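You operate a simulated robot arm through the tools that you are given. There is no shell and no other tool. Be economical: measure what you need, move in short steps, check, and stop when the job is done.

You are at the controls of a simulated robot arm. One attempt, no reset.

Task
Put the round yellow plug in well 57 and lock the blue turntable.
Fine: free the orange handle, turn well 57 to the yellow arrow, stand the plug in it, turn well 26 back to the arrow, lock the orange handle.

The check looks at the end state, three seconds after you hand in, the way a careful person would. Anything else that was tipped, shoved, dropped, spilled or broken makes it a failure.

Robot
A 7-joint arm with a three-finger gripper on a trunk, on a base that drives. Base frame: it is fixed to the floor where the robot stands at the start and does not move with it; the origin is under the middle of the robot, x ahead of it, y to its left, z up; the surface under the hand at the start is at about z = 0.82. Units: m, rad, N and s.
With the tool pointing down near the work surface it reaches from about 0.12 to 0.88 m from the robot's upright axis, wherever it stands. Its first joint turns from -2.897 to 2.897 rad. Places, roughly: blue turntable [0.5, -0.3, 0.9]; orange handle of the turntable [0.5, -0.1, 0.9]; well 57 of the blue turntable [0.5, -0.2, 0.9]. Payload 2.94 kg.
The tool frame sits at the grasp point between the pads (the TCP): z along the fingers, y along the line on which they close. The tips reach 0.03 m beyond it. Largest opening 0.132 m; the body of the gripper starts 0.107 m behind the TCP.
Orientation is that of the tool frame in the base frame, as [roll, pitch, yaw] about the fixed x, y, z axes, in that order (R = Rz(yaw) Ry(pitch) Rx(roll)). With the fingers straight down and closing along the base's y, the tool's x points along the base's -x, its y along +y and its z along -z.

Tools
- The arm moves only by the tool arm_command. Its argument "steps" is a list of rows, each a list of 7 numbers: the finger opening in m, from 0 to 0.132, then the shift along the tool's x, y, z in m, then the turn, a rotation vector about the tool's x, y, z in rad. In form: [[gripper, x, y, z, wx, wy, wz], ...]. A call has 1 to 12 rows; each row shifts and turns the commanded pose from where the row before left it, along the tool's axes as they then stand. A row lasts 0.2 s, in which the tool goes at most 0.05 m and 0.15 rad; a call with a longer step from one row to the next is refused whole, and so is a gripper value outside its range. Where a pose cannot be reached the arm comes as near as it can. A force on the tool above 40 N (or 10 N above the force at the start of the call, whichever is more), or a blocked arm, ends the call early, and 0.2 s more pass. Each finger halts on what it meets, pressing with about 36 N; the grip force reading is that of the motor and also rises with nothing between the fingers. The clock runs only during rows and for 0.2 s after the last one: add rows that do not move to give the fingers time. It gives the time, the measured TCP pose, the force on the tool (base axes), the opening and the grip force at its end, in the units of the frame above (readings bear some noise), with the torque about the TCP (base axes, N m) and any sound that the robot's microphone picked up, and new pictures: "show" is both (left out), scene, wrist or none.
- Cameras (640 x 400 px; columns grow to the right, rows downward): "scene" is now at [0.0299, 0.1395, 1.7404]; the picture's right is [-0.64, -0.77, 0.00], its down [-0.61, 0.51, -0.61] and it looks along [0.47, -0.39, -0.79] (base axes); focal length 267 px, centre (320, 200). "wrist" rides on the gripper at [0.072, 0.003, -0.144] in the tool frame; the picture's right is [-0.04, 1.00, 0.00], its down [-0.88, -0.04, -0.48] and it looks along [-0.48, -0.02, 0.88] (tool axes); focal length 256 px, centre (320, 200). There is no depth. A picture from a camera that has moved, and an enlarged one, comes with that camera's place and axes in the base frame and with its lens.
- raise_lower(by): slides the trunk up (or, below 0, down) by that many m; the arm and the scene camera ride with it, the base frame stays. It gives what a move gives, with no picture.
- roll_base(legs): drives the robot by 1 to 6 legs, each [ahead, left, turn to the left] in m, m and rad, along the robot's own axes; the way and the turn of a leg run together, so that a leg with both is an arc; at most 1.5 m and 3.142 rad a leg. The arm and the cameras ride along, it lands a little off, and it stops where it bumps. It gives what a move gives, and a new picture of the scene camera.
- aim_head(pan, tilt): turns the head with the scene camera to pan (to the left, within 2.496 rad either way) and tilt (down, from -0.506 to 1.204), counted from straight ahead of the robot. It gives what a move gives, and a new picture of the scene camera.
- zoom(camera, box): a new picture of the part [left, top, right, bottom] of that camera's present view, enlarged. The clock stands still meanwhile.
- hand_in(): hands the job in; it is judged then, once.

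Work in short steps. Places have to be worked out from the pictures, the camera data and where the tool is seen: move nearer, look again, correct. Check each grasp and each placing, and mend what went wrong. You have 120 turns and 260 pictures in all, those below and enlarged ones among them. Open the gripper and draw the arm clear of the work before you hand the job in, unless the task says otherwise; then end with one line.

The tools are called after ">>>" by a JSON object that holds its "name" and its "arguments". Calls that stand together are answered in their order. arm_command: Moves the arm, as the interface text tells. Its arguments: {"type":"object","properties":{"steps":{"type":"array"},"show":{"type":"string","enum":["both","scene","wrist","none"]}},"required":["steps"]} The other tools are called the same way: raise_lower (by) slides the trunk up or down; roll_base (legs) drives the base; aim_head (pan, tilt) turns the head that bears the scene camera; zoom (camera, box) takes an enlarged picture of a part of a camera's view; hand_in () hands the job in.

At the start:

```text
clock: 0.0
ee_pos: [0.5773, -0.0376, 1.2334]
orientation: [3.141, 0.0, -3.141]
ft_force: [0.2, -0.5, 0.2]
torque: [0.02, 0.01, 0.01]
gripper_width: 0.132
grip_force: 0.0
trunk travel left (down, up): [-0.25, 0.29]
robot x, y, heading: [0.0009, 0.001, -0.002]
head pan, tilt: [-0.696, 0.909]
```

scene: 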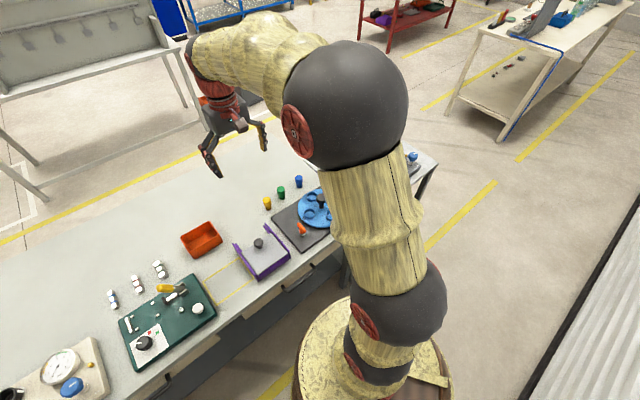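
wrist: 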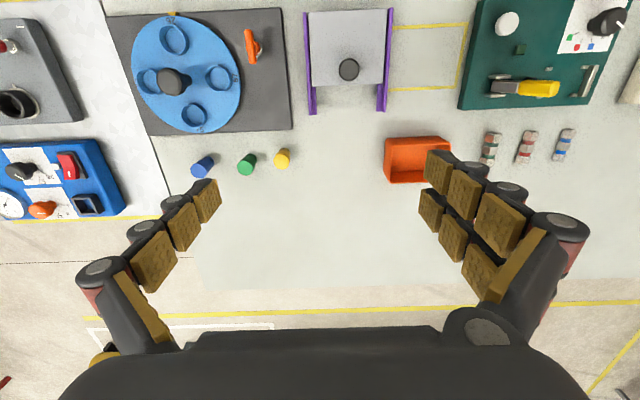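

The wrist view shows the blue turntable, the orange handle and three plugs. I enlarge it to read the details.

>>> {"name": "zoom", "arguments": {"camera": "wrist", "box": [100, 0, 300, 125]}}

>>> {"name": "zoom", "arguments": {"camera": "wrist", "box": [160, 120, 320, 220]}}

>>> {"name": "zoom", "arguments": {"camera": "scene", "box": [230, 150, 350, 260]}}

```text
3.20 times, centred on (200, 62) of wrist
camera zoom: at [0.506, -0.0335, 1.378], right [0.04, 1.0, 0.0], down [0.88, -0.04, 0.48], along [0.48, -0.02, -0.88], focal length 819 px, centre (704, 640)
```

zoom: 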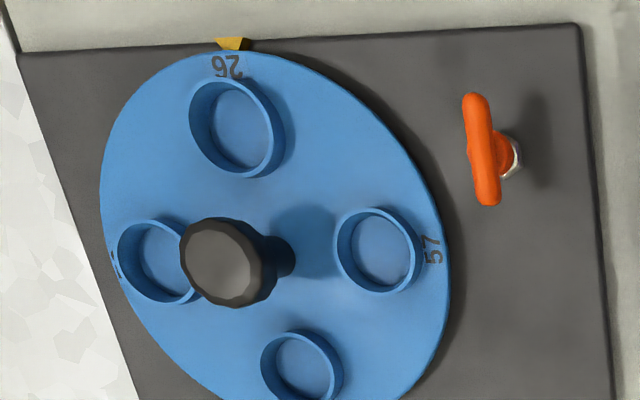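

```text
4.00 times, centred on (240, 170) of wrist
camera zoom: at [0.506, -0.0335, 1.378], right [0.04, 1.0, 0.0], down [0.88, -0.04, 0.48], along [0.48, -0.02, -0.88], focal length 1024 px, centre (640, 320)
```

zoom: 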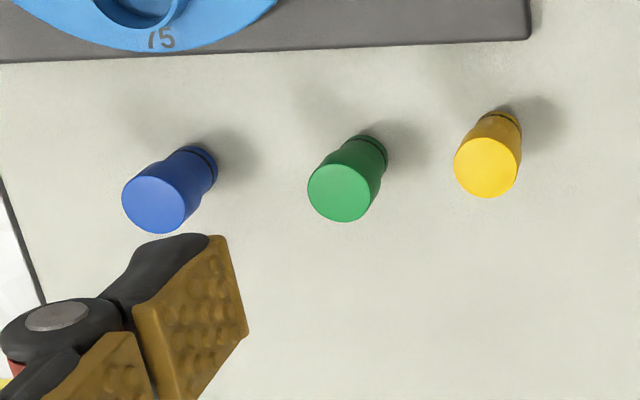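

```text
3.64 times, centred on (290, 205) of scene
camera zoom: at [0.0299, 0.1395, 1.7404], right [-0.64, -0.77, 0.0], down [-0.61, 0.51, -0.61], along [0.47, -0.39, -0.79], focal length 972 px, centre (429, 182)
```

zoom: 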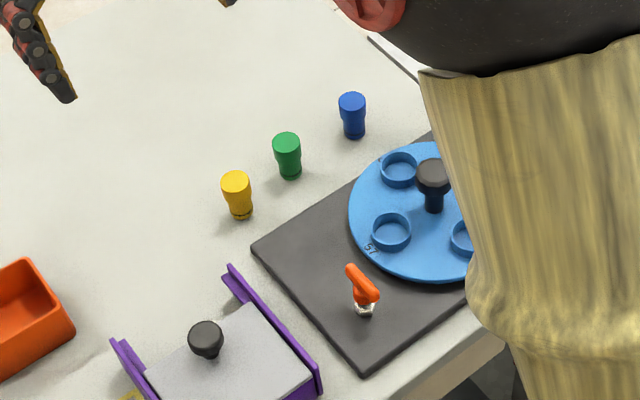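

Handle bar is judged at about (0.485, -0.142, ~0.9), running along x. Disc centre is at about (0.526, -0.287), with the arrow on its robot side, and the yellow plug is near (0.68, -0.116). I move in for a closer look at the handle.

>>> {"name": "arm_command", "arguments": {"steps": [[0.132, 0.0253, -0.0146, 0.0261, 0, 0, 0], [0.132, 0.0253, -0.0146, 0.0261, 0, 0, 0], [0.132, 0.0253, -0.0146, 0.0261, 0, 0, 0], [0.132, 0.0253, -0.0146, 0.0261, 0, 0, 0], [0.132, 0.0253, -0.0146, 0.0261, 0, 0, 0], [0.132, 0.0253, -0.0146, 0.0261, 0, 0, 0], [0.132, 0.0253, -0.0146, 0.0261, 0, 0, 0]]}}

```text
clock: 1.6
ee_pos: [0.4004, -0.1382, 1.052]
orientation: [-3.141, -0.001, 3.141]
ft_force: [-0.6, 0.7, -0.4]
torque: [0.01, -0.01, 0.02]
gripper_width: 0.132
grip_force: 0.1
trunk travel left (down, up): [-0.25, 0.29]
robot x, y, heading: [0.0041, 0.0033, 0.0]
head pan, tilt: [-0.696, 0.909]
camera scene: at [0.0296, 0.1392, 1.7404], right [-0.64, -0.77, 0.0], down [-0.61, 0.51, -0.61], along [0.47, -0.39, -0.79], focal length 267 px, centre (320, 200)
camera wrist: at [0.3289, -0.1346, 1.1967], right [0.04, 1.0, 0.0], down [0.88, -0.04, 0.48], along [0.48, -0.02, -0.88], focal length 256 px, centre (320, 200)
```

scene: 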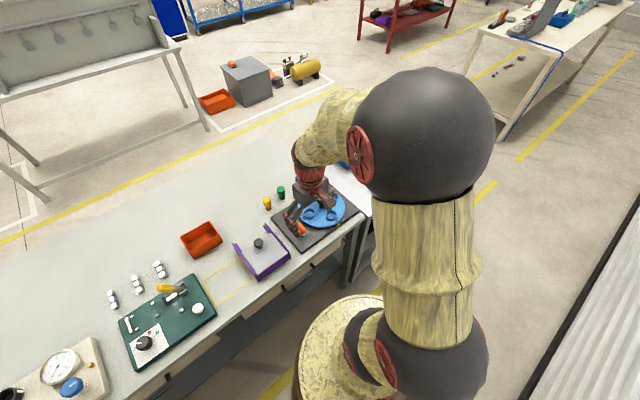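
wrist: 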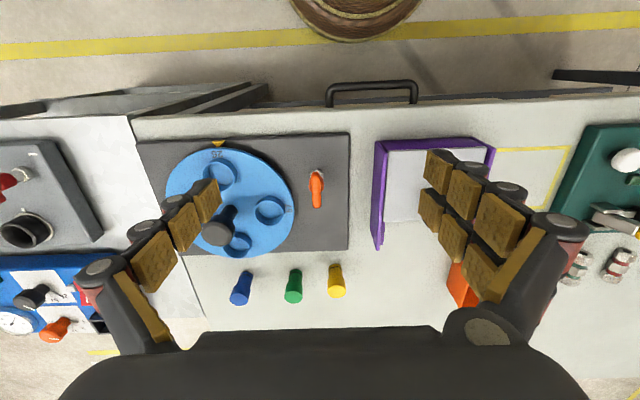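

>>> {"name": "zoom", "arguments": {"camera": "wrist", "box": [270, 150, 366, 210]}}

>>> {"name": "zoom", "arguments": {"camera": "wrist", "box": [150, 130, 310, 260]}}

>>> {"name": "zoom", "arguments": {"camera": "scene", "box": [260, 180, 340, 240]}}

```text
6.67 times, centred on (318, 180) of wrist
camera zoom: at [0.3289, -0.1346, 1.1967], right [0.04, 1.0, 0.0], down [0.88, -0.04, 0.48], along [0.48, -0.02, -0.88], focal length 1707 px, centre (333, 333)
```

zoom: 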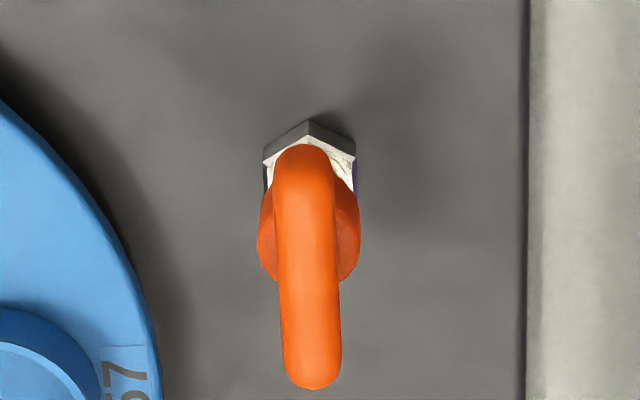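

```text
3.08 times, centred on (230, 195) of wrist
camera zoom: at [0.3289, -0.1346, 1.1967], right [0.04, 1.0, 0.0], down [0.88, -0.04, 0.48], along [0.48, -0.02, -0.88], focal length 788 px, centre (597, 215)
```

zoom: 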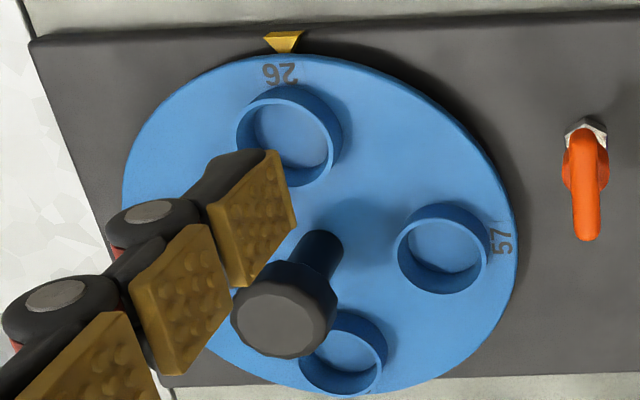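

```text
6.67 times, centred on (300, 210) of scene
camera zoom: at [0.0296, 0.1392, 1.7404], right [-0.64, -0.77, 0.0], down [-0.61, 0.51, -0.61], along [0.47, -0.39, -0.79], focal length 1782 px, centre (453, 133)
```

zoom: 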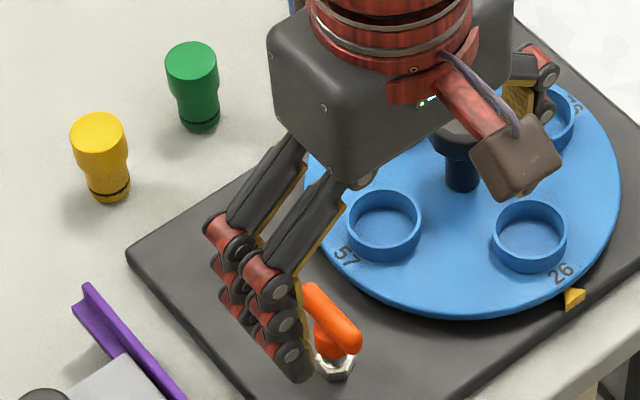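

The handle is a T-bar on a collar and hex nut, centred at about (0.480, -0.145) and running along x. I narrow the fingers and go above it.

>>> {"name": "arm_command", "arguments": {"steps": [[0.1, 0, 0, 0, 0, 0, 0], [0.08, -0.02, -0.002, 0.01, 0, 0, 0], [0.06, -0.02, -0.002, 0.01, 0, 0, 0], [0.04, -0.02, -0.002, 0.02, 0, 0, 0], [0.04, -0.02, -0.001, 0.02, 0, 0, 0], [0.04, 0, 0, 0.02, 0, 0, 0], [0.04, 0, 0, 0, 0, 0, 0]]}}

>>> {"name": "zoom", "arguments": {"camera": "wrist", "box": [200, 60, 440, 210]}}

>>> {"name": "zoom", "arguments": {"camera": "scene", "box": [260, 180, 340, 240]}}

```text
clock: 3.2
ee_pos: [0.4814, -0.1458, 0.971]
orientation: [-3.141, 0.0, -3.141]
ft_force: [-0.6, 0.1, 0.0]
torque: [0.03, 0.0, 0.02]
gripper_width: 0.0398
grip_force: 0.0
trunk travel left (down, up): [-0.25, 0.29]
robot x, y, heading: [0.0032, 0.0009, 0.003]
head pan, tilt: [-0.696, 0.909]
camera scene: at [0.0297, 0.1393, 1.7404], right [-0.64, -0.77, 0.0], down [-0.61, 0.51, -0.61], along [0.47, -0.39, -0.79], focal length 267 px, centre (320, 200)
camera wrist: at [0.4102, -0.1423, 1.1155], right [0.04, 1.0, 0.0], down [0.88, -0.04, 0.48], along [0.48, -0.02, -0.88], focal length 256 px, centre (320, 200)
```

scene: 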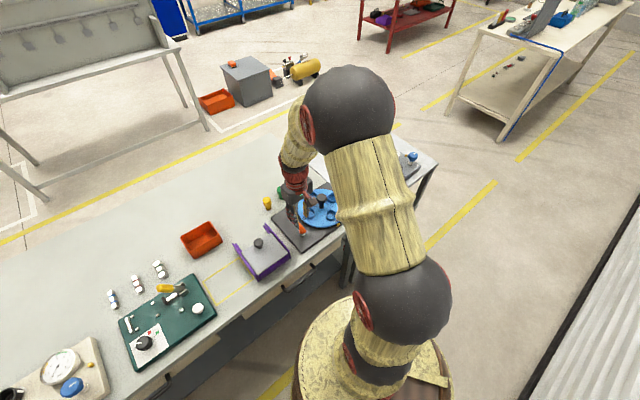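
wrist: 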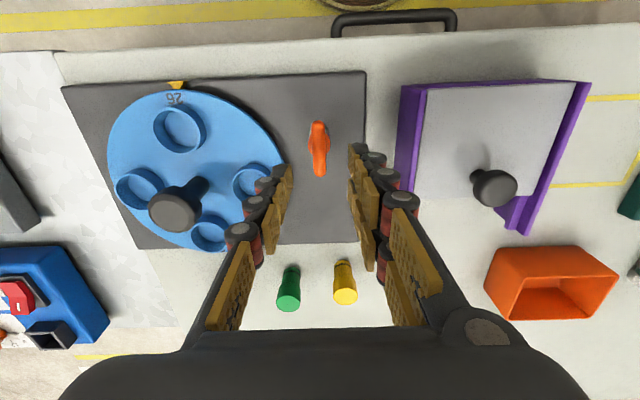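

```text
2.67 times, centred on (320, 135) of wrist
camera zoom: at [0.4102, -0.1423, 1.1155], right [0.04, 1.0, 0.0], down [0.88, -0.04, 0.48], along [0.48, -0.02, -0.88], focal length 683 px, centre (320, 373)
```

zoom: 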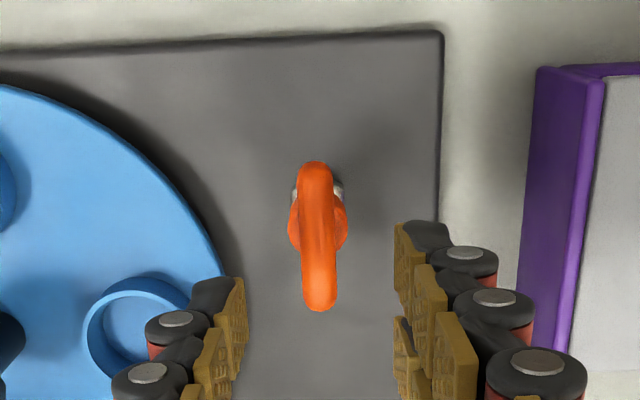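

```text
6.67 times, centred on (300, 210) of scene
camera zoom: at [0.0297, 0.1393, 1.7404], right [-0.64, -0.77, 0.0], down [-0.61, 0.51, -0.61], along [0.47, -0.39, -0.79], focal length 1782 px, centre (453, 133)
```

zoom: 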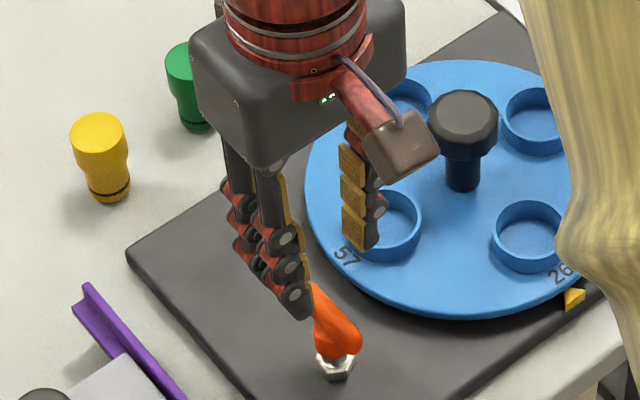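

The bar is centred between the fingers. I descend so the tips straddle it, then check.

>>> {"name": "arm_command", "arguments": {"steps": [[0.04, 0, 0, 0.025, 0, 0, 0], [0.04, 0, 0, 0.025, 0, 0, 0], [0.04, 0, 0, 0.02, 0, 0, 0]], "show": "none"}}

>>> {"name": "zoom", "arguments": {"camera": "wrist", "box": [200, 60, 440, 210]}}

>>> {"name": "zoom", "arguments": {"camera": "scene", "box": [280, 190, 328, 250]}}

```text
clock: 4.0
ee_pos: [0.4798, -0.1463, 0.9]
orientation: [3.14, 0.0, 3.142]
ft_force: [0.4, -0.8, -0.3]
torque: [0.02, 0.0, 0.01]
gripper_width: 0.0398
grip_force: 0.0
trunk travel left (down, up): [-0.25, 0.29]
robot x, y, heading: [-0.0031, 0.0028, -0.0]
head pan, tilt: [-0.696, 0.909]
```

```text
2.67 times, centred on (320, 135) of wrist
camera zoom: at [0.408, -0.1424, 1.045], right [0.04, 1.0, 0.0], down [0.88, -0.04, 0.48], along [0.48, -0.02, -0.88], focal length 683 px, centre (320, 373)
```

zoom: 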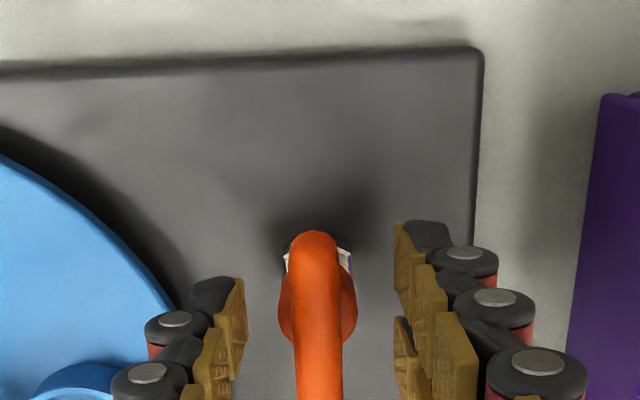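

```text
6.67 times, centred on (304, 220) of scene
camera zoom: at [0.03, 0.1393, 1.7404], right [-0.64, -0.77, 0.0], down [-0.61, 0.51, -0.61], along [0.47, -0.39, -0.79], focal length 1782 px, centre (427, 67)
```

zoom: 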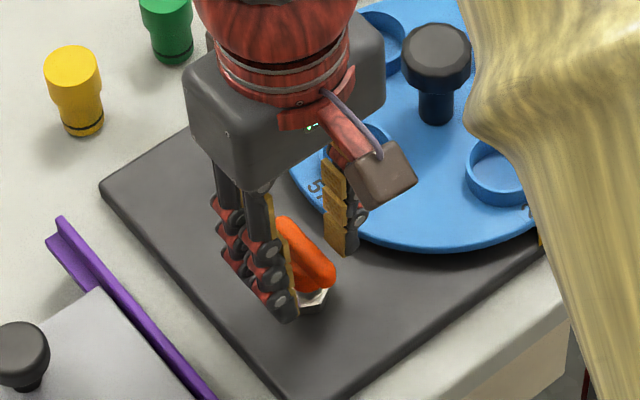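

The bar top is about z 0.888, so the tips at 0.87 already overlap it. I close on it.

>>> {"name": "arm_command", "arguments": {"steps": [[0.02, 0, 0, 0.004, 0, 0, 0], [0.008, 0, 0, 0, 0, 0, 0], [0.008, 0, 0, 0, 0, 0, 0], [0.008, 0, 0, 0, 0, 0, 0]], "show": "none"}}

>>> {"name": "zoom", "arguments": {"camera": "wrist", "box": [200, 60, 440, 210]}}

```text
clock: 5.0
ee_pos: [0.4798, -0.1476, 0.8945]
orientation: [-3.141, 0.0, -3.14]
ft_force: [-0.8, -9.1, -4.3]
torque: [-0.36, -0.15, 0.02]
gripper_width: 0.0197
grip_force: 38.5
trunk travel left (down, up): [-0.25, 0.29]
robot x, y, heading: [0.0011, 0.0002, 0.003]
head pan, tilt: [-0.696, 0.909]
```

```text
2.67 times, centred on (320, 135) of wrist
camera zoom: at [0.4081, -0.1434, 1.0411], right [0.04, 1.0, 0.0], down [0.88, -0.04, 0.48], along [0.47, -0.02, -0.88], focal length 683 px, centre (320, 373)
```

zoom: 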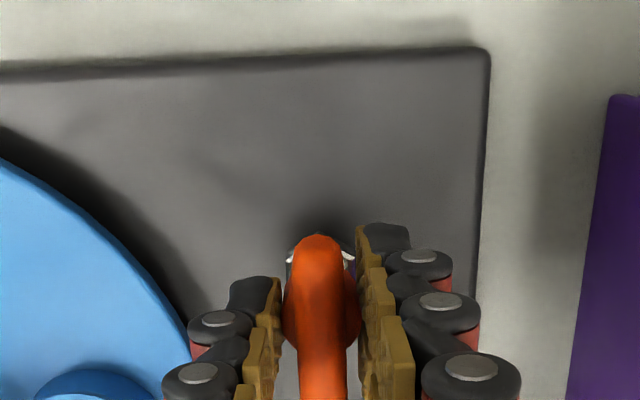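

The fingers hold the 20 mm collar under the bar. I try a small pull up, to see whether it is a lift-type plunger.

>>> {"name": "arm_command", "arguments": {"steps": [[0.008, 0, -0.001, -0.004, 0, 0, 0], [0.008, 0, 0, -0.004, 0, 0, 0], [0.008, 0, 0, 0, 0, 0, 0]], "show": "none"}}

>>> {"name": "zoom", "arguments": {"camera": "scene", "box": [280, 190, 328, 250]}}

```text
clock: 5.8
ee_pos: [0.4822, -0.1464, 0.9064]
orientation: [3.141, 0.002, -3.141]
ft_force: [-1.6, 3.9, 10.1]
torque: [0.06, 0.23, -0.03]
gripper_width: 0.0123
grip_force: 10.1
trunk travel left (down, up): [-0.25, 0.29]
robot x, y, heading: [-0.0009, 0.0017, 0.001]
head pan, tilt: [-0.696, 0.909]
```

```text
6.67 times, centred on (304, 220) of scene
camera zoom: at [0.0294, 0.1398, 1.7409], right [-0.64, -0.77, 0.0], down [-0.61, 0.51, -0.61], along [0.47, -0.39, -0.79], focal length 1782 px, centre (427, 67)
```

zoom: 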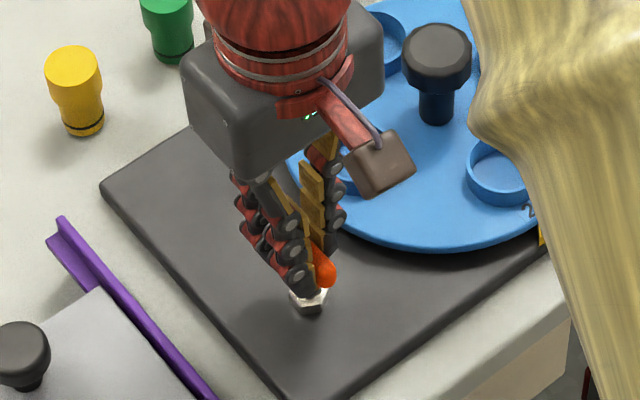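

The fingers slid up off the collar and now hold the bar itself (12.3 mm). I let the grip settle and then try a small turn.

>>> {"name": "arm_command", "arguments": {"steps": [[0.006, 0, 0, 0, 0, 0, 0], [0.006, 0, 0, 0, 0, 0, 0.05], [0.006, 0, 0, 0, 0, 0, 0.1], [0.006, 0, 0, 0, 0, 0, 0]], "show": "none"}}

>>> {"name": "zoom", "arguments": {"camera": "wrist", "box": [200, 60, 440, 210]}}

```text
clock: 6.8
ee_pos: [0.4824, -0.147, 0.907]
orientation: [-3.139, 0.004, 2.99]
ft_force: [7.7, 6.5, 36.4]
torque: [0.25, 0.2, 0.0]
gripper_width: 0.0116
grip_force: 39.4
trunk travel left (down, up): [-0.25, 0.29]
robot x, y, heading: [0.0056, -0.0031, 0.0]
head pan, tilt: [-0.696, 0.909]
```

```text
2.67 times, centred on (320, 135) of wrist
camera zoom: at [0.4107, -0.1321, 1.0511], right [0.19, 0.98, 0.0], down [0.86, -0.17, 0.48], along [0.47, -0.09, -0.88], focal length 683 px, centre (320, 373)
```

zoom: 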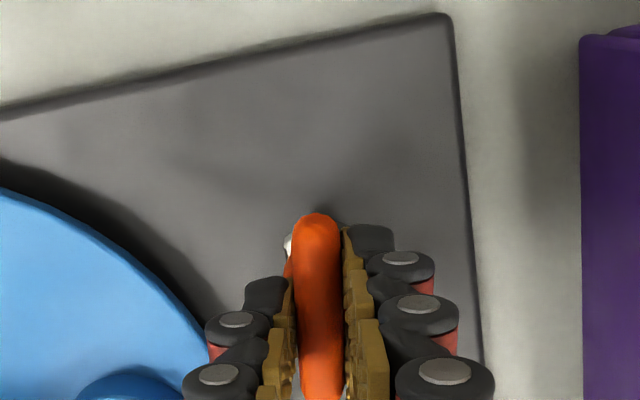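

The bar turned with the tool, with almost no torque. The tips only hold its rounded upper edge and are being pushed up, so I open, go 5 mm lower and regrip.

>>> {"name": "arm_command", "arguments": {"steps": [[0.03, 0, 0, 0, 0, 0, 0], [0.03, 0, 0, 0.003, 0, 0, 0], [0.01, 0, 0, 0, 0, 0, 0], [0.006, 0, 0, 0, 0, 0, 0], [0.006, 0, 0, 0, 0, 0, 0]], "show": "none"}}

```text
clock: 7.8
ee_pos: [0.4802, -0.1465, 0.9049]
orientation: [-3.141, 0.006, 2.994]
ft_force: [-12.5, 6.7, 35.4]
torque: [0.15, 0.33, 0.03]
gripper_width: 0.012
grip_force: 25.0
trunk travel left (down, up): [-0.25, 0.29]
robot x, y, heading: [0.0003, -0.0022, 0.004]
head pan, tilt: [-0.696, 0.909]
stopped in row 4: the force on the tool passed its limit at 51 N (the readings are from after the stop); the commanded pose is now the measured one
```

Squeezing pushes the tool up, because the collar flares below the bar. I use a loose cage instead (opening 0.0145) and turn the bar by contact alone.

>>> {"name": "arm_command", "arguments": {"steps": [[0.0145, 0, 0, 0, 0, 0, 0], [0.0145, 0, 0, 0.001, 0, 0, 0], [0.0145, 0, 0, 0, 0, 0, 0.15], [0.0145, 0, 0, 0, 0, 0, 0.15], [0.0145, 0, 0, 0, 0, 0, 0.15], [0.0145, 0, 0, 0, 0, 0, 0]], "show": "wrist"}}

>>> {"name": "zoom", "arguments": {"camera": "wrist", "box": [200, 60, 440, 210]}}

```text
clock: 8.4
ee_pos: [0.4807, -0.1465, 0.9062]
orientation: [-3.14, 0.007, 2.981]
ft_force: [-13.2, 6.5, 28.8]
torque: [0.29, 0.76, -0.01]
gripper_width: 0.012
grip_force: 14.5
trunk travel left (down, up): [-0.25, 0.29]
robot x, y, heading: [-0.0056, 0.0011, -0.001]
head pan, tilt: [-0.696, 0.909]
stopped in row 3: the force on the tool passed its limit at 50 N (the readings are from after the stop); the commanded pose is now the measured one
camera wrist: at [0.4101, -0.1313, 1.0506], right [0.2, 0.98, 0.0], down [0.86, -0.18, 0.48], along [0.47, -0.1, -0.88], focal length 256 px, centre (320, 200)
```

wrist: 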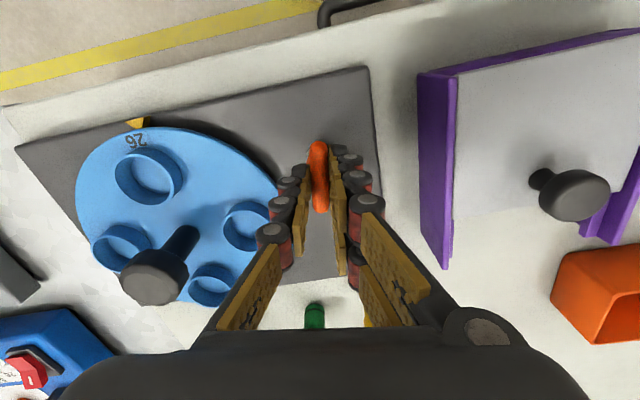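

```text
2.67 times, centred on (320, 135) of wrist
camera zoom: at [0.4101, -0.1313, 1.0506], right [0.2, 0.98, 0.0], down [0.86, -0.18, 0.48], along [0.47, -0.1, -0.88], focal length 683 px, centre (320, 373)
```

zoom: 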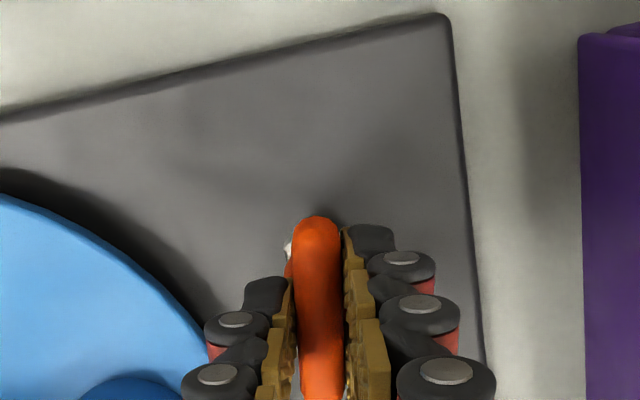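

Forces are still high, with the opening stuck at 12 mm. I open wide to relieve this and read the free force.

>>> {"name": "arm_command", "arguments": {"steps": [[0.035, 0, 0, -0.001, 0, 0, 0], [0.035, 0, 0, -0.001, 0, 0, 0], [0.035, 0, 0, 0, 0, 0, 0], [0.035, 0, 0, 0, 0, 0, 0]], "show": "none"}}

>>> {"name": "zoom", "arguments": {"camera": "wrist", "box": [260, 110, 380, 185]}}

>>> {"name": "zoom", "arguments": {"camera": "scene", "box": [280, 200, 328, 245]}}

```text
clock: 9.4
ee_pos: [0.4828, -0.1474, 0.9059]
orientation: [-3.141, 0.005, 2.981]
ft_force: [-0.4, 0.6, 0.1]
torque: [0.0, 0.0, 0.01]
gripper_width: 0.0349
grip_force: 0.0
trunk travel left (down, up): [-0.25, 0.29]
robot x, y, heading: [-0.0023, -0.0013, 0.0]
head pan, tilt: [-0.696, 0.909]
```

```text
5.33 times, centred on (320, 148) of wrist
camera zoom: at [0.4123, -0.132, 1.0506], right [0.2, 0.98, 0.0], down [0.86, -0.18, 0.48], along [0.47, -0.1, -0.88], focal length 1365 px, centre (320, 480)
```

zoom: 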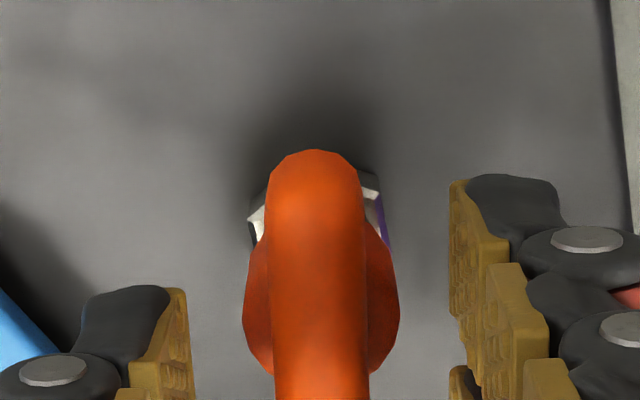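

```text
8.89 times, centred on (304, 222) of scene
camera zoom: at [0.0298, 0.1394, 1.7404], right [-0.64, -0.77, 0.0], down [-0.61, 0.51, -0.61], along [0.47, -0.39, -0.79], focal length 2375 px, centre (462, 0)
```

zoom: 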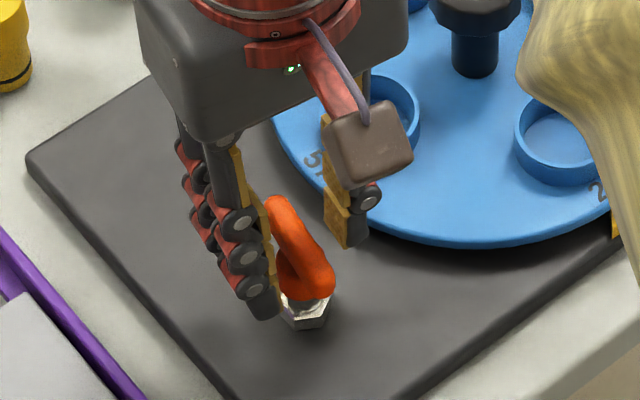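

All is relieved, and the bar kept its small turn. I now close only to 16 mm, a cage without squeeze, at this height and turn further clockwise.

>>> {"name": "arm_command", "arguments": {"steps": [[0.016, 0, -0.001, 0, 0, 0, 0], [0.016, 0, 0, 0, 0, 0, 0], [0.016, 0, 0, 0, 0, 0, 0.1], [0.016, 0, 0, 0, 0, 0, 0.15], [0.016, 0, 0, 0, 0, 0, 0.15], [0.016, 0, 0, 0, 0, 0, 0.15]], "show": "none"}}

>>> {"name": "zoom", "arguments": {"camera": "wrist", "box": [200, 60, 440, 210]}}

```text
clock: 10.8
ee_pos: [0.4827, -0.1488, 0.9071]
orientation: [3.138, 0.005, 2.428]
ft_force: [-2.5, -3.6, 13.4]
torque: [-0.13, 0.17, 0.1]
gripper_width: 0.0166
grip_force: 0.2
trunk travel left (down, up): [-0.25, 0.29]
robot x, y, heading: [-0.0025, -0.0028, 0.003]
head pan, tilt: [-0.696, 0.909]
```

```text
2.67 times, centred on (320, 135) of wrist
camera zoom: at [0.4295, -0.0988, 1.051], right [0.69, 0.73, 0.0], down [0.64, -0.6, 0.48], along [0.35, -0.33, -0.88], focal length 683 px, centre (320, 373)
```

zoom: 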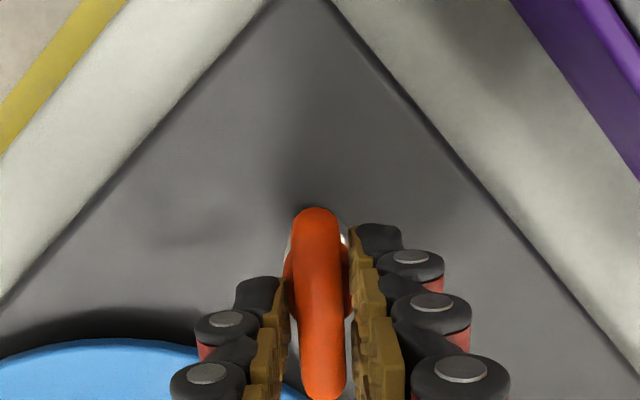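

The handle follows the tool (about 41° so far) with low force. I continue.

>>> {"name": "arm_command", "arguments": {"steps": [[0.016, 0, 0, 0, 0, 0, 0.15], [0.016, 0, 0, 0, 0, 0, 0.15], [0.016, 0, 0, 0, 0, 0, 0.15], [0.016, 0, 0, 0, 0, 0, 0.15], [0.016, 0, 0, 0, 0, 0, 0.1]], "show": "none"}}

>>> {"name": "zoom", "arguments": {"camera": "wrist", "box": [200, 60, 440, 210]}}

```text
clock: 12.1
ee_pos: [0.4818, -0.1491, 0.907]
orientation: [3.136, 0.002, 1.728]
ft_force: [-5.7, -6.7, 18.3]
torque: [-0.14, 0.38, 0.07]
gripper_width: 0.0184
grip_force: 2.0
trunk travel left (down, up): [-0.25, 0.29]
robot x, y, heading: [-0.0012, -0.0022, -0.005]
head pan, tilt: [-0.696, 0.909]
```

```text
2.67 times, centred on (320, 135) of wrist
camera zoom: at [0.4737, -0.0763, 1.0516], right [0.99, 0.11, 0.01], down [0.1, -0.87, 0.48], along [0.06, -0.47, -0.88], focal length 683 px, centre (320, 373)
```

zoom: 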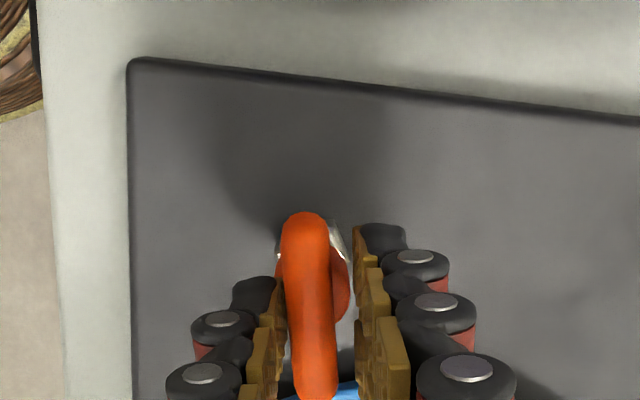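

The bar has turned about 79°. I keep turning gently towards 90°.

>>> {"name": "arm_command", "arguments": {"steps": [[0.016, 0, 0, 0, 0, 0, 0.08], [0.016, 0, 0, 0, 0, 0, 0.08], [0.016, 0, 0, 0, 0, 0, 0.05], [0.016, 0, 0, 0, 0, 0, 0]], "show": "none"}}

>>> {"name": "zoom", "arguments": {"camera": "wrist", "box": [200, 60, 440, 210]}}

```text
clock: 13.1
ee_pos: [0.4814, -0.1486, 0.9055]
orientation: [3.135, 0.001, 1.52]
ft_force: [-6.6, -4.9, 19.9]
torque: [-0.06, 0.39, 0.19]
gripper_width: 0.0183
grip_force: 1.6
trunk travel left (down, up): [-0.25, 0.29]
robot x, y, heading: [-0.0001, -0.0011, -0.003]
head pan, tilt: [-0.696, 0.909]
```

```text
2.67 times, centred on (320, 135) of wrist
camera zoom: at [0.4885, -0.076, 1.0516], right [1.0, -0.09, 0.01], down [-0.09, -0.88, 0.48], along [-0.04, -0.47, -0.88], focal length 683 px, centre (320, 373)
```

zoom: 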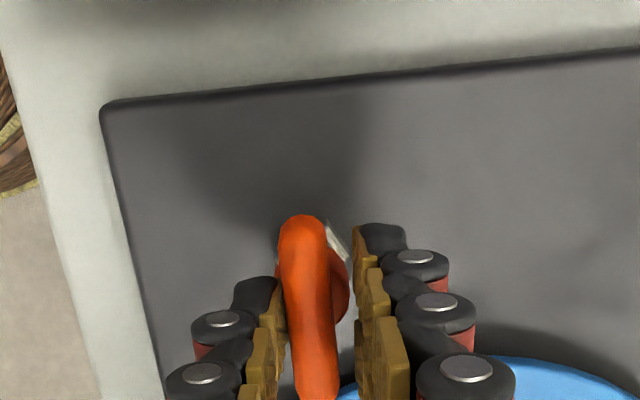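

The bar now lies along y, a quarter turn. I open, rise clear and look.

>>> {"name": "arm_command", "arguments": {"steps": [[0.035, 0, 0, 0, 0, 0, 0], [0.04, 0, 0, -0.01, 0, 0, 0], [0.04, 0, 0, -0.04, 0, 0, 0], [0.04, 0, 0, -0.05, 0, 0, 0], [0.04, 0, 0, -0.05, 0, 0, 0]]}}

>>> {"name": "zoom", "arguments": {"camera": "wrist", "box": [240, 60, 400, 160]}}

>>> {"name": "zoom", "arguments": {"camera": "scene", "box": [260, 180, 340, 240]}}

```text
clock: 14.2
ee_pos: [0.4817, -0.1486, 1.0588]
orientation: [3.136, 0.0, 1.521]
ft_force: [0.0, 0.1, -0.4]
torque: [-0.02, -0.02, 0.02]
gripper_width: 0.0399
grip_force: 0.0
trunk travel left (down, up): [-0.25, 0.29]
robot x, y, heading: [-0.0017, -0.0012, -0.002]
head pan, tilt: [-0.696, 0.909]
camera scene: at [0.0292, 0.1396, 1.7404], right [-0.64, -0.77, 0.0], down [-0.61, 0.51, -0.61], along [0.47, -0.39, -0.79], focal length 267 px, centre (320, 200)
camera wrist: at [0.4882, -0.0754, 1.2032], right [1.0, -0.09, 0.01], down [-0.08, -0.88, 0.48], along [-0.04, -0.47, -0.88], focal length 256 px, centre (320, 200)
```

scene: 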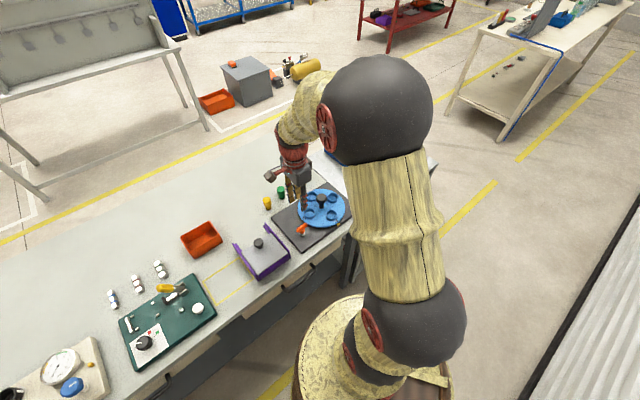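
wrist: 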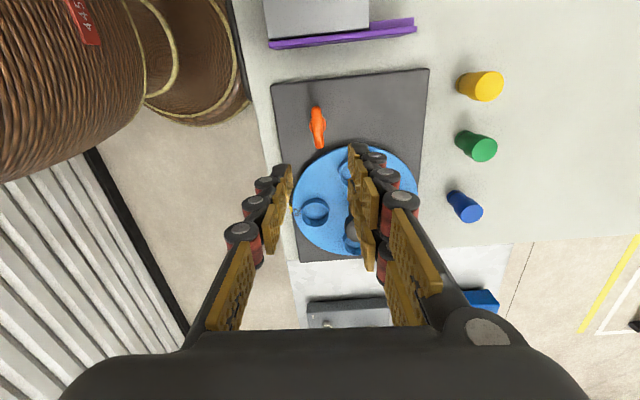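

```text
4.00 times, centred on (320, 110) of wrist
camera zoom: at [0.4882, -0.0754, 1.2032], right [1.0, -0.09, 0.01], down [-0.08, -0.88, 0.48], along [-0.04, -0.47, -0.88], focal length 1024 px, centre (320, 560)
```

zoom: 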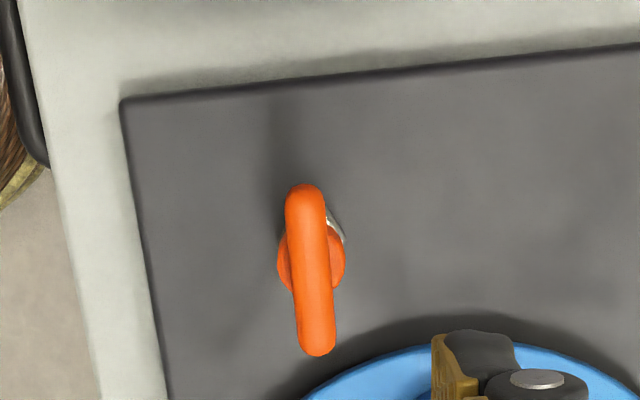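

```text
6.67 times, centred on (300, 210) of scene
camera zoom: at [0.0292, 0.1396, 1.7404], right [-0.64, -0.77, 0.0], down [-0.61, 0.51, -0.61], along [0.47, -0.39, -0.79], focal length 1782 px, centre (453, 133)
```

zoom: 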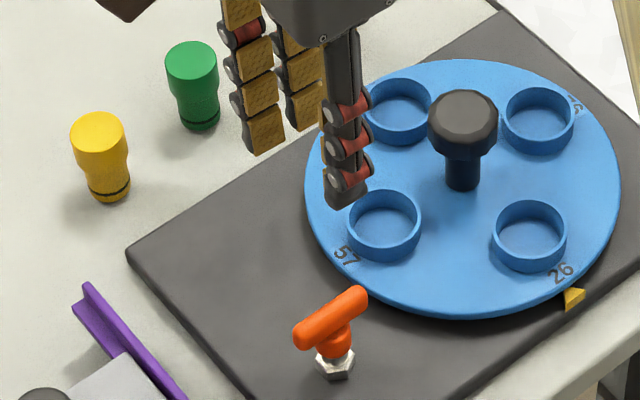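

The handle bar is a quarter turn from where it was. To test whether the disc is free, I go above the central knob at about (0.526, -0.283, top ≈ 0.915), already at the yaw from which a +90° counter-clockwise turn is available.

>>> {"name": "arm_command", "arguments": {"steps": [[0.06, -0.033, 0.0127, 0, 0, 0, -0.05], [0.075, -0.033, 0.0127, 0, 0, 0, 0], [0.08, -0.033, 0.0127, 0, 0, 0, 0], [0.08, -0.033, 0.0127, 0.02, 0, 0, 0], [0.08, 0, 0, 0, 0, 0, 0]]}}

>>> {"name": "zoom", "arguments": {"camera": "scene", "box": [270, 150, 360, 240]}}

>>> {"name": "zoom", "arguments": {"camera": "wrist", "box": [220, 80, 420, 205]}}

```text
clock: 15.4
ee_pos: [0.5304, -0.2789, 1.0365]
orientation: [3.136, 0.002, 1.571]
ft_force: [1.1, -0.4, -0.2]
torque: [0.01, 0.02, 0.0]
gripper_width: 0.08
grip_force: 0.1
trunk travel left (down, up): [-0.25, 0.29]
robot x, y, heading: [0.001, 0.0007, 0.001]
head pan, tilt: [-0.696, 0.909]
camera scene: at [0.0299, 0.1392, 1.7404], right [-0.64, -0.77, 0.0], down [-0.61, 0.51, -0.61], along [0.47, -0.39, -0.79], focal length 267 px, centre (320, 200)
camera wrist: at [0.5329, -0.2063, 1.182], right [1.0, -0.04, 0.01], down [-0.04, -0.88, 0.48], along [-0.02, -0.48, -0.88], focal length 256 px, centre (320, 200)
```

scene: 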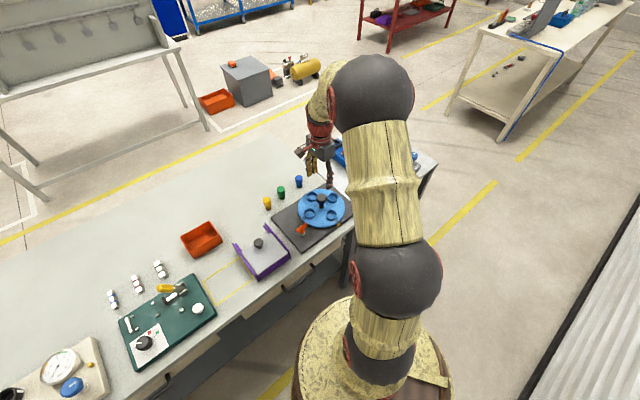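
wrist: 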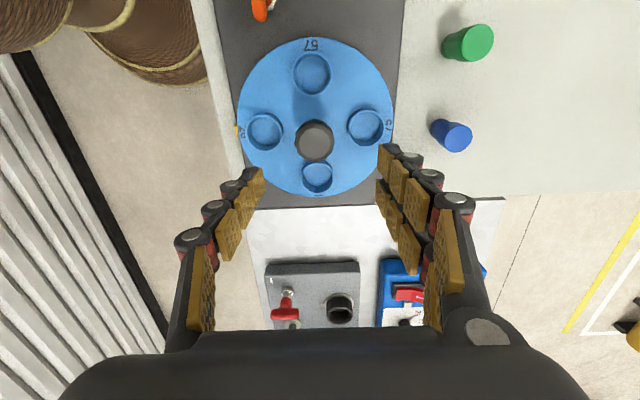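

```text
4.44 times, centred on (315, 195) of scene
camera zoom: at [0.0299, 0.1392, 1.7404], right [-0.64, -0.77, 0.0], down [-0.61, 0.51, -0.61], along [0.47, -0.39, -0.79], focal length 1188 px, centre (342, 222)
```

zoom: 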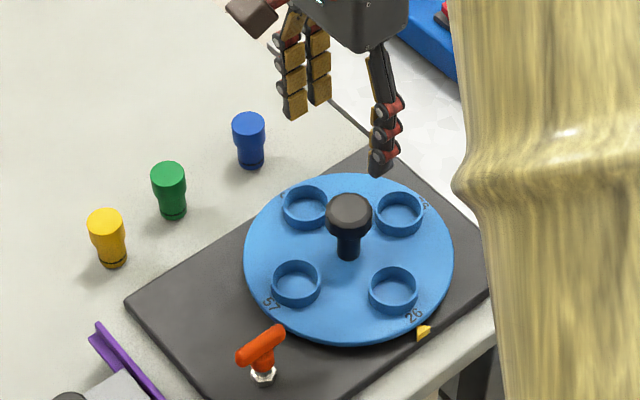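

```text
3.20 times, centred on (320, 142) of wrist
camera zoom: at [0.5329, -0.2063, 1.182], right [1.0, -0.04, 0.01], down [-0.04, -0.88, 0.48], along [-0.02, -0.48, -0.88], focal length 819 px, centre (320, 384)
```

zoom: 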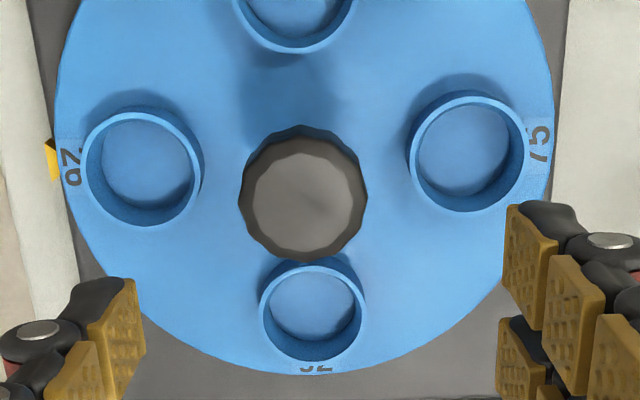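

The knob is about 43 mm wide, at (0.525, -0.281). I centre over it and descend with tips staying above the well rims.

>>> {"name": "arm_command", "arguments": {"steps": [[0.08, -0.002, -0.0055, 0.035, 0, 0, 0], [0.08, 0, 0, 0.04, 0, 0, 0], [0.08, 0, 0, 0.035, 0, 0, 0], [0.08, 0, 0, 0, 0, 0, 0]], "show": "wrist"}}

>>> {"name": "zoom", "arguments": {"camera": "scene", "box": [280, 160, 360, 230]}}

```text
clock: 16.4
ee_pos: [0.5256, -0.283, 0.9265]
orientation: [3.137, 0.001, 1.57]
ft_force: [-0.3, -0.6, -1.1]
torque: [0.03, 0.03, 0.0]
gripper_width: 0.0799
grip_force: 0.1
trunk travel left (down, up): [-0.25, 0.29]
robot x, y, heading: [-0.0005, -0.0004, -0.003]
head pan, tilt: [-0.696, 0.909]
camera wrist: at [0.5288, -0.2098, 1.0717], right [1.0, -0.04, 0.01], down [-0.04, -0.88, 0.48], along [-0.02, -0.48, -0.88], focal length 256 px, centre (320, 200)
```

wrist: 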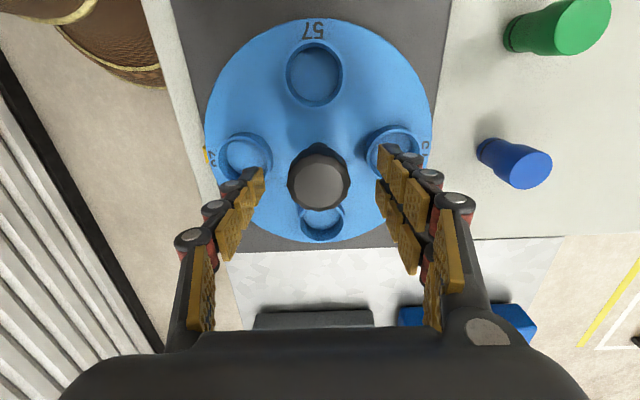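

```text
5.71 times, centred on (320, 195) of scene
camera zoom: at [0.0299, 0.1392, 1.7404], right [-0.64, -0.77, 0.0], down [-0.61, 0.51, -0.61], along [0.47, -0.39, -0.79], focal length 1527 px, centre (320, 229)
```

zoom: 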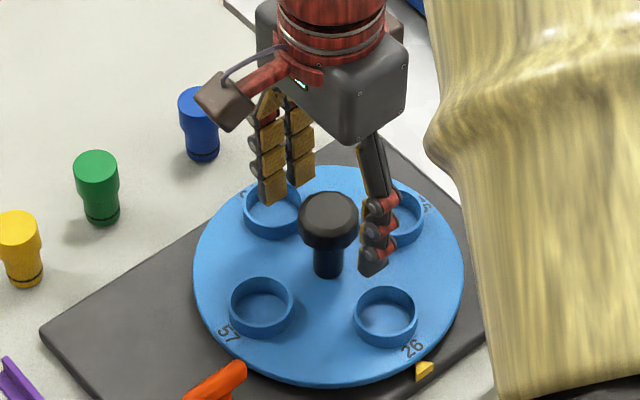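

The knob is centred (top z ≈ 0.914). I go down 12 mm and close on it.

>>> {"name": "arm_command", "arguments": {"steps": [[0.08, 0, 0, 0.012, 0, 0, 0], [0.05, 0, 0, 0, 0, 0, 0], [0.036, 0, 0, 0, 0, 0, 0], [0.036, 0, 0, 0, 0, 0, 0], [0.036, 0, 0, 0, 0, 0, 0]], "show": "wrist"}}

```text
clock: 17.6
ee_pos: [0.5248, -0.2829, 0.9153]
orientation: [3.138, 0.0, 1.572]
ft_force: [-9.8, -1.2, 2.2]
torque: [0.04, 0.33, -0.02]
gripper_width: 0.0407
grip_force: 19.2
trunk travel left (down, up): [-0.25, 0.29]
robot x, y, heading: [-0.0007, 0.003, -0.0]
head pan, tilt: [-0.696, 0.909]
camera wrist: at [0.528, -0.2099, 1.0597], right [1.0, -0.04, 0.0], down [-0.04, -0.88, 0.48], along [-0.02, -0.48, -0.88], focal length 256 px, centre (320, 200)
```

wrist: 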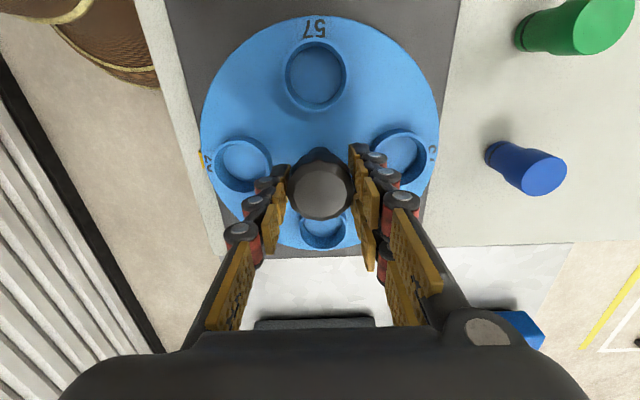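

Gripped at 40.7 mm. I recentre slightly and try a small counter-clockwise turn.

>>> {"name": "arm_command", "arguments": {"steps": [[0.034, 0, -0.001, 0, 0, 0, 0], [0.034, 0, 0, 0, 0, 0, -0.05], [0.034, 0, 0, 0, 0, 0, -0.07], [0.034, 0, 0, 0, 0, 0, 0]], "show": "wrist"}}

```text
clock: 18.6
ee_pos: [0.5243, -0.2822, 0.9165]
orientation: [3.138, 0.002, 1.691]
ft_force: [-10.6, 3.8, 8.9]
torque: [0.33, 0.18, 0.04]
gripper_width: 0.0397
grip_force: 44.9
trunk travel left (down, up): [-0.25, 0.29]
robot x, y, heading: [0.0017, -0.003, -0.0]
head pan, tilt: [-0.696, 0.909]
camera wrist: at [0.5191, -0.2098, 1.0596], right [1.0, 0.08, 0.01], down [0.07, -0.88, 0.48], along [0.04, -0.48, -0.88], focal length 256 px, centre (320, 200)
```

wrist: 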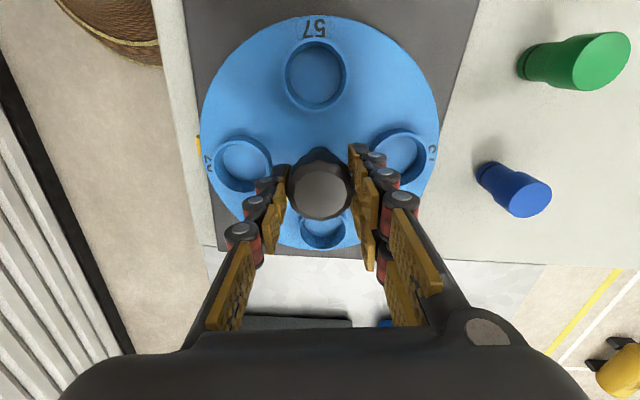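

The wells stay fixed relative to the camera, so the disc turns freely with the knob. I continue.

>>> {"name": "arm_command", "arguments": {"steps": [[0.034, 0, 0, 0, 0, 0, -0.12], [0.034, 0, 0, 0, 0, 0, -0.12], [0.034, 0, 0, 0, 0, 0, -0.12], [0.034, 0, 0, 0, 0, 0, -0.12], [0.034, 0, 0, 0, 0, 0, -0.12], [0.034, 0, 0, 0, 0, 0, -0.12]], "show": "wrist"}}

```text
clock: 20.1
ee_pos: [0.525, -0.2831, 0.9141]
orientation: [3.141, 0.005, 2.415]
ft_force: [-3.2, 5.3, 1.0]
torque: [0.27, -0.12, 0.0]
gripper_width: 0.0398
grip_force: 45.2
trunk travel left (down, up): [-0.25, 0.29]
robot x, y, heading: [0.0006, 0.0043, -0.002]
head pan, tilt: [-0.696, 0.909]
camera wrist: at [0.4736, -0.2312, 1.0594], right [0.7, 0.72, 0.0], down [0.63, -0.61, 0.48], along [0.35, -0.33, -0.88], focal length 256 px, centre (320, 200)
```

wrist: 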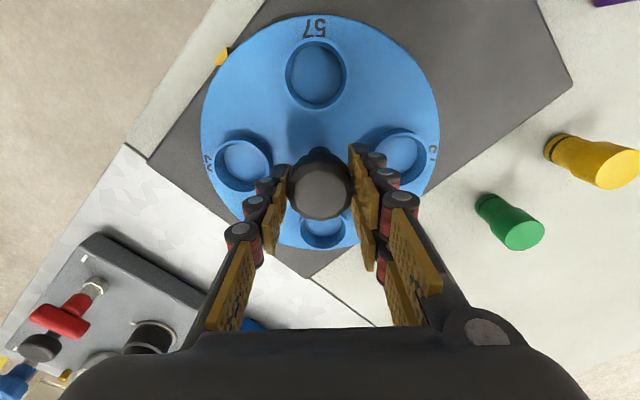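

Turning well. I do the rest of the 90°.

>>> {"name": "arm_command", "arguments": {"steps": [[0.034, 0, 0, 0, 0, 0, -0.12], [0.034, 0, 0, 0, 0, 0, -0.12], [0.034, 0, 0, 0, 0, 0, -0.12], [0.034, 0, 0, 0, 0, 0, -0.12], [0.034, 0, 0, 0, 0, 0, -0.12], [0.034, 0, 0, 0, 0, 0, -0.12], [0.034, 0, 0, 0, 0, 0, 0]], "show": "wrist"}}

>>> {"name": "zoom", "arguments": {"camera": "wrist", "box": [240, 0, 400, 100]}}

```text
clock: 21.6
ee_pos: [0.5262, -0.282, 0.9145]
orientation: [-3.141, 0.005, 3.135]
ft_force: [9.7, 14.8, -1.6]
torque: [0.24, -0.47, 0.06]
gripper_width: 0.0398
grip_force: 44.7
trunk travel left (down, up): [-0.25, 0.29]
robot x, y, heading: [0.0029, -0.0027, 0.008]
head pan, tilt: [-0.696, 0.909]
camera wrist: at [0.4536, -0.2772, 1.0594], right [0.05, 1.0, 0.0], down [0.88, -0.04, 0.48], along [0.48, -0.03, -0.88], focal length 256 px, centre (320, 200)
```

wrist: 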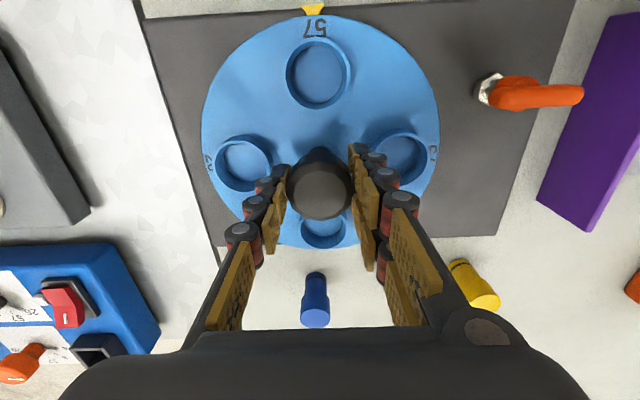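

```text
4.00 times, centred on (320, 50) of wrist
camera zoom: at [0.4536, -0.2772, 1.0594], right [0.05, 1.0, 0.0], down [0.88, -0.04, 0.48], along [0.48, -0.03, -0.88], focal length 1024 px, centre (320, 800)
```

zoom: 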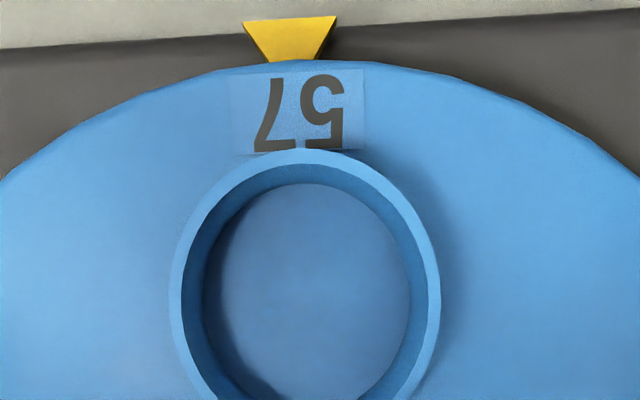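

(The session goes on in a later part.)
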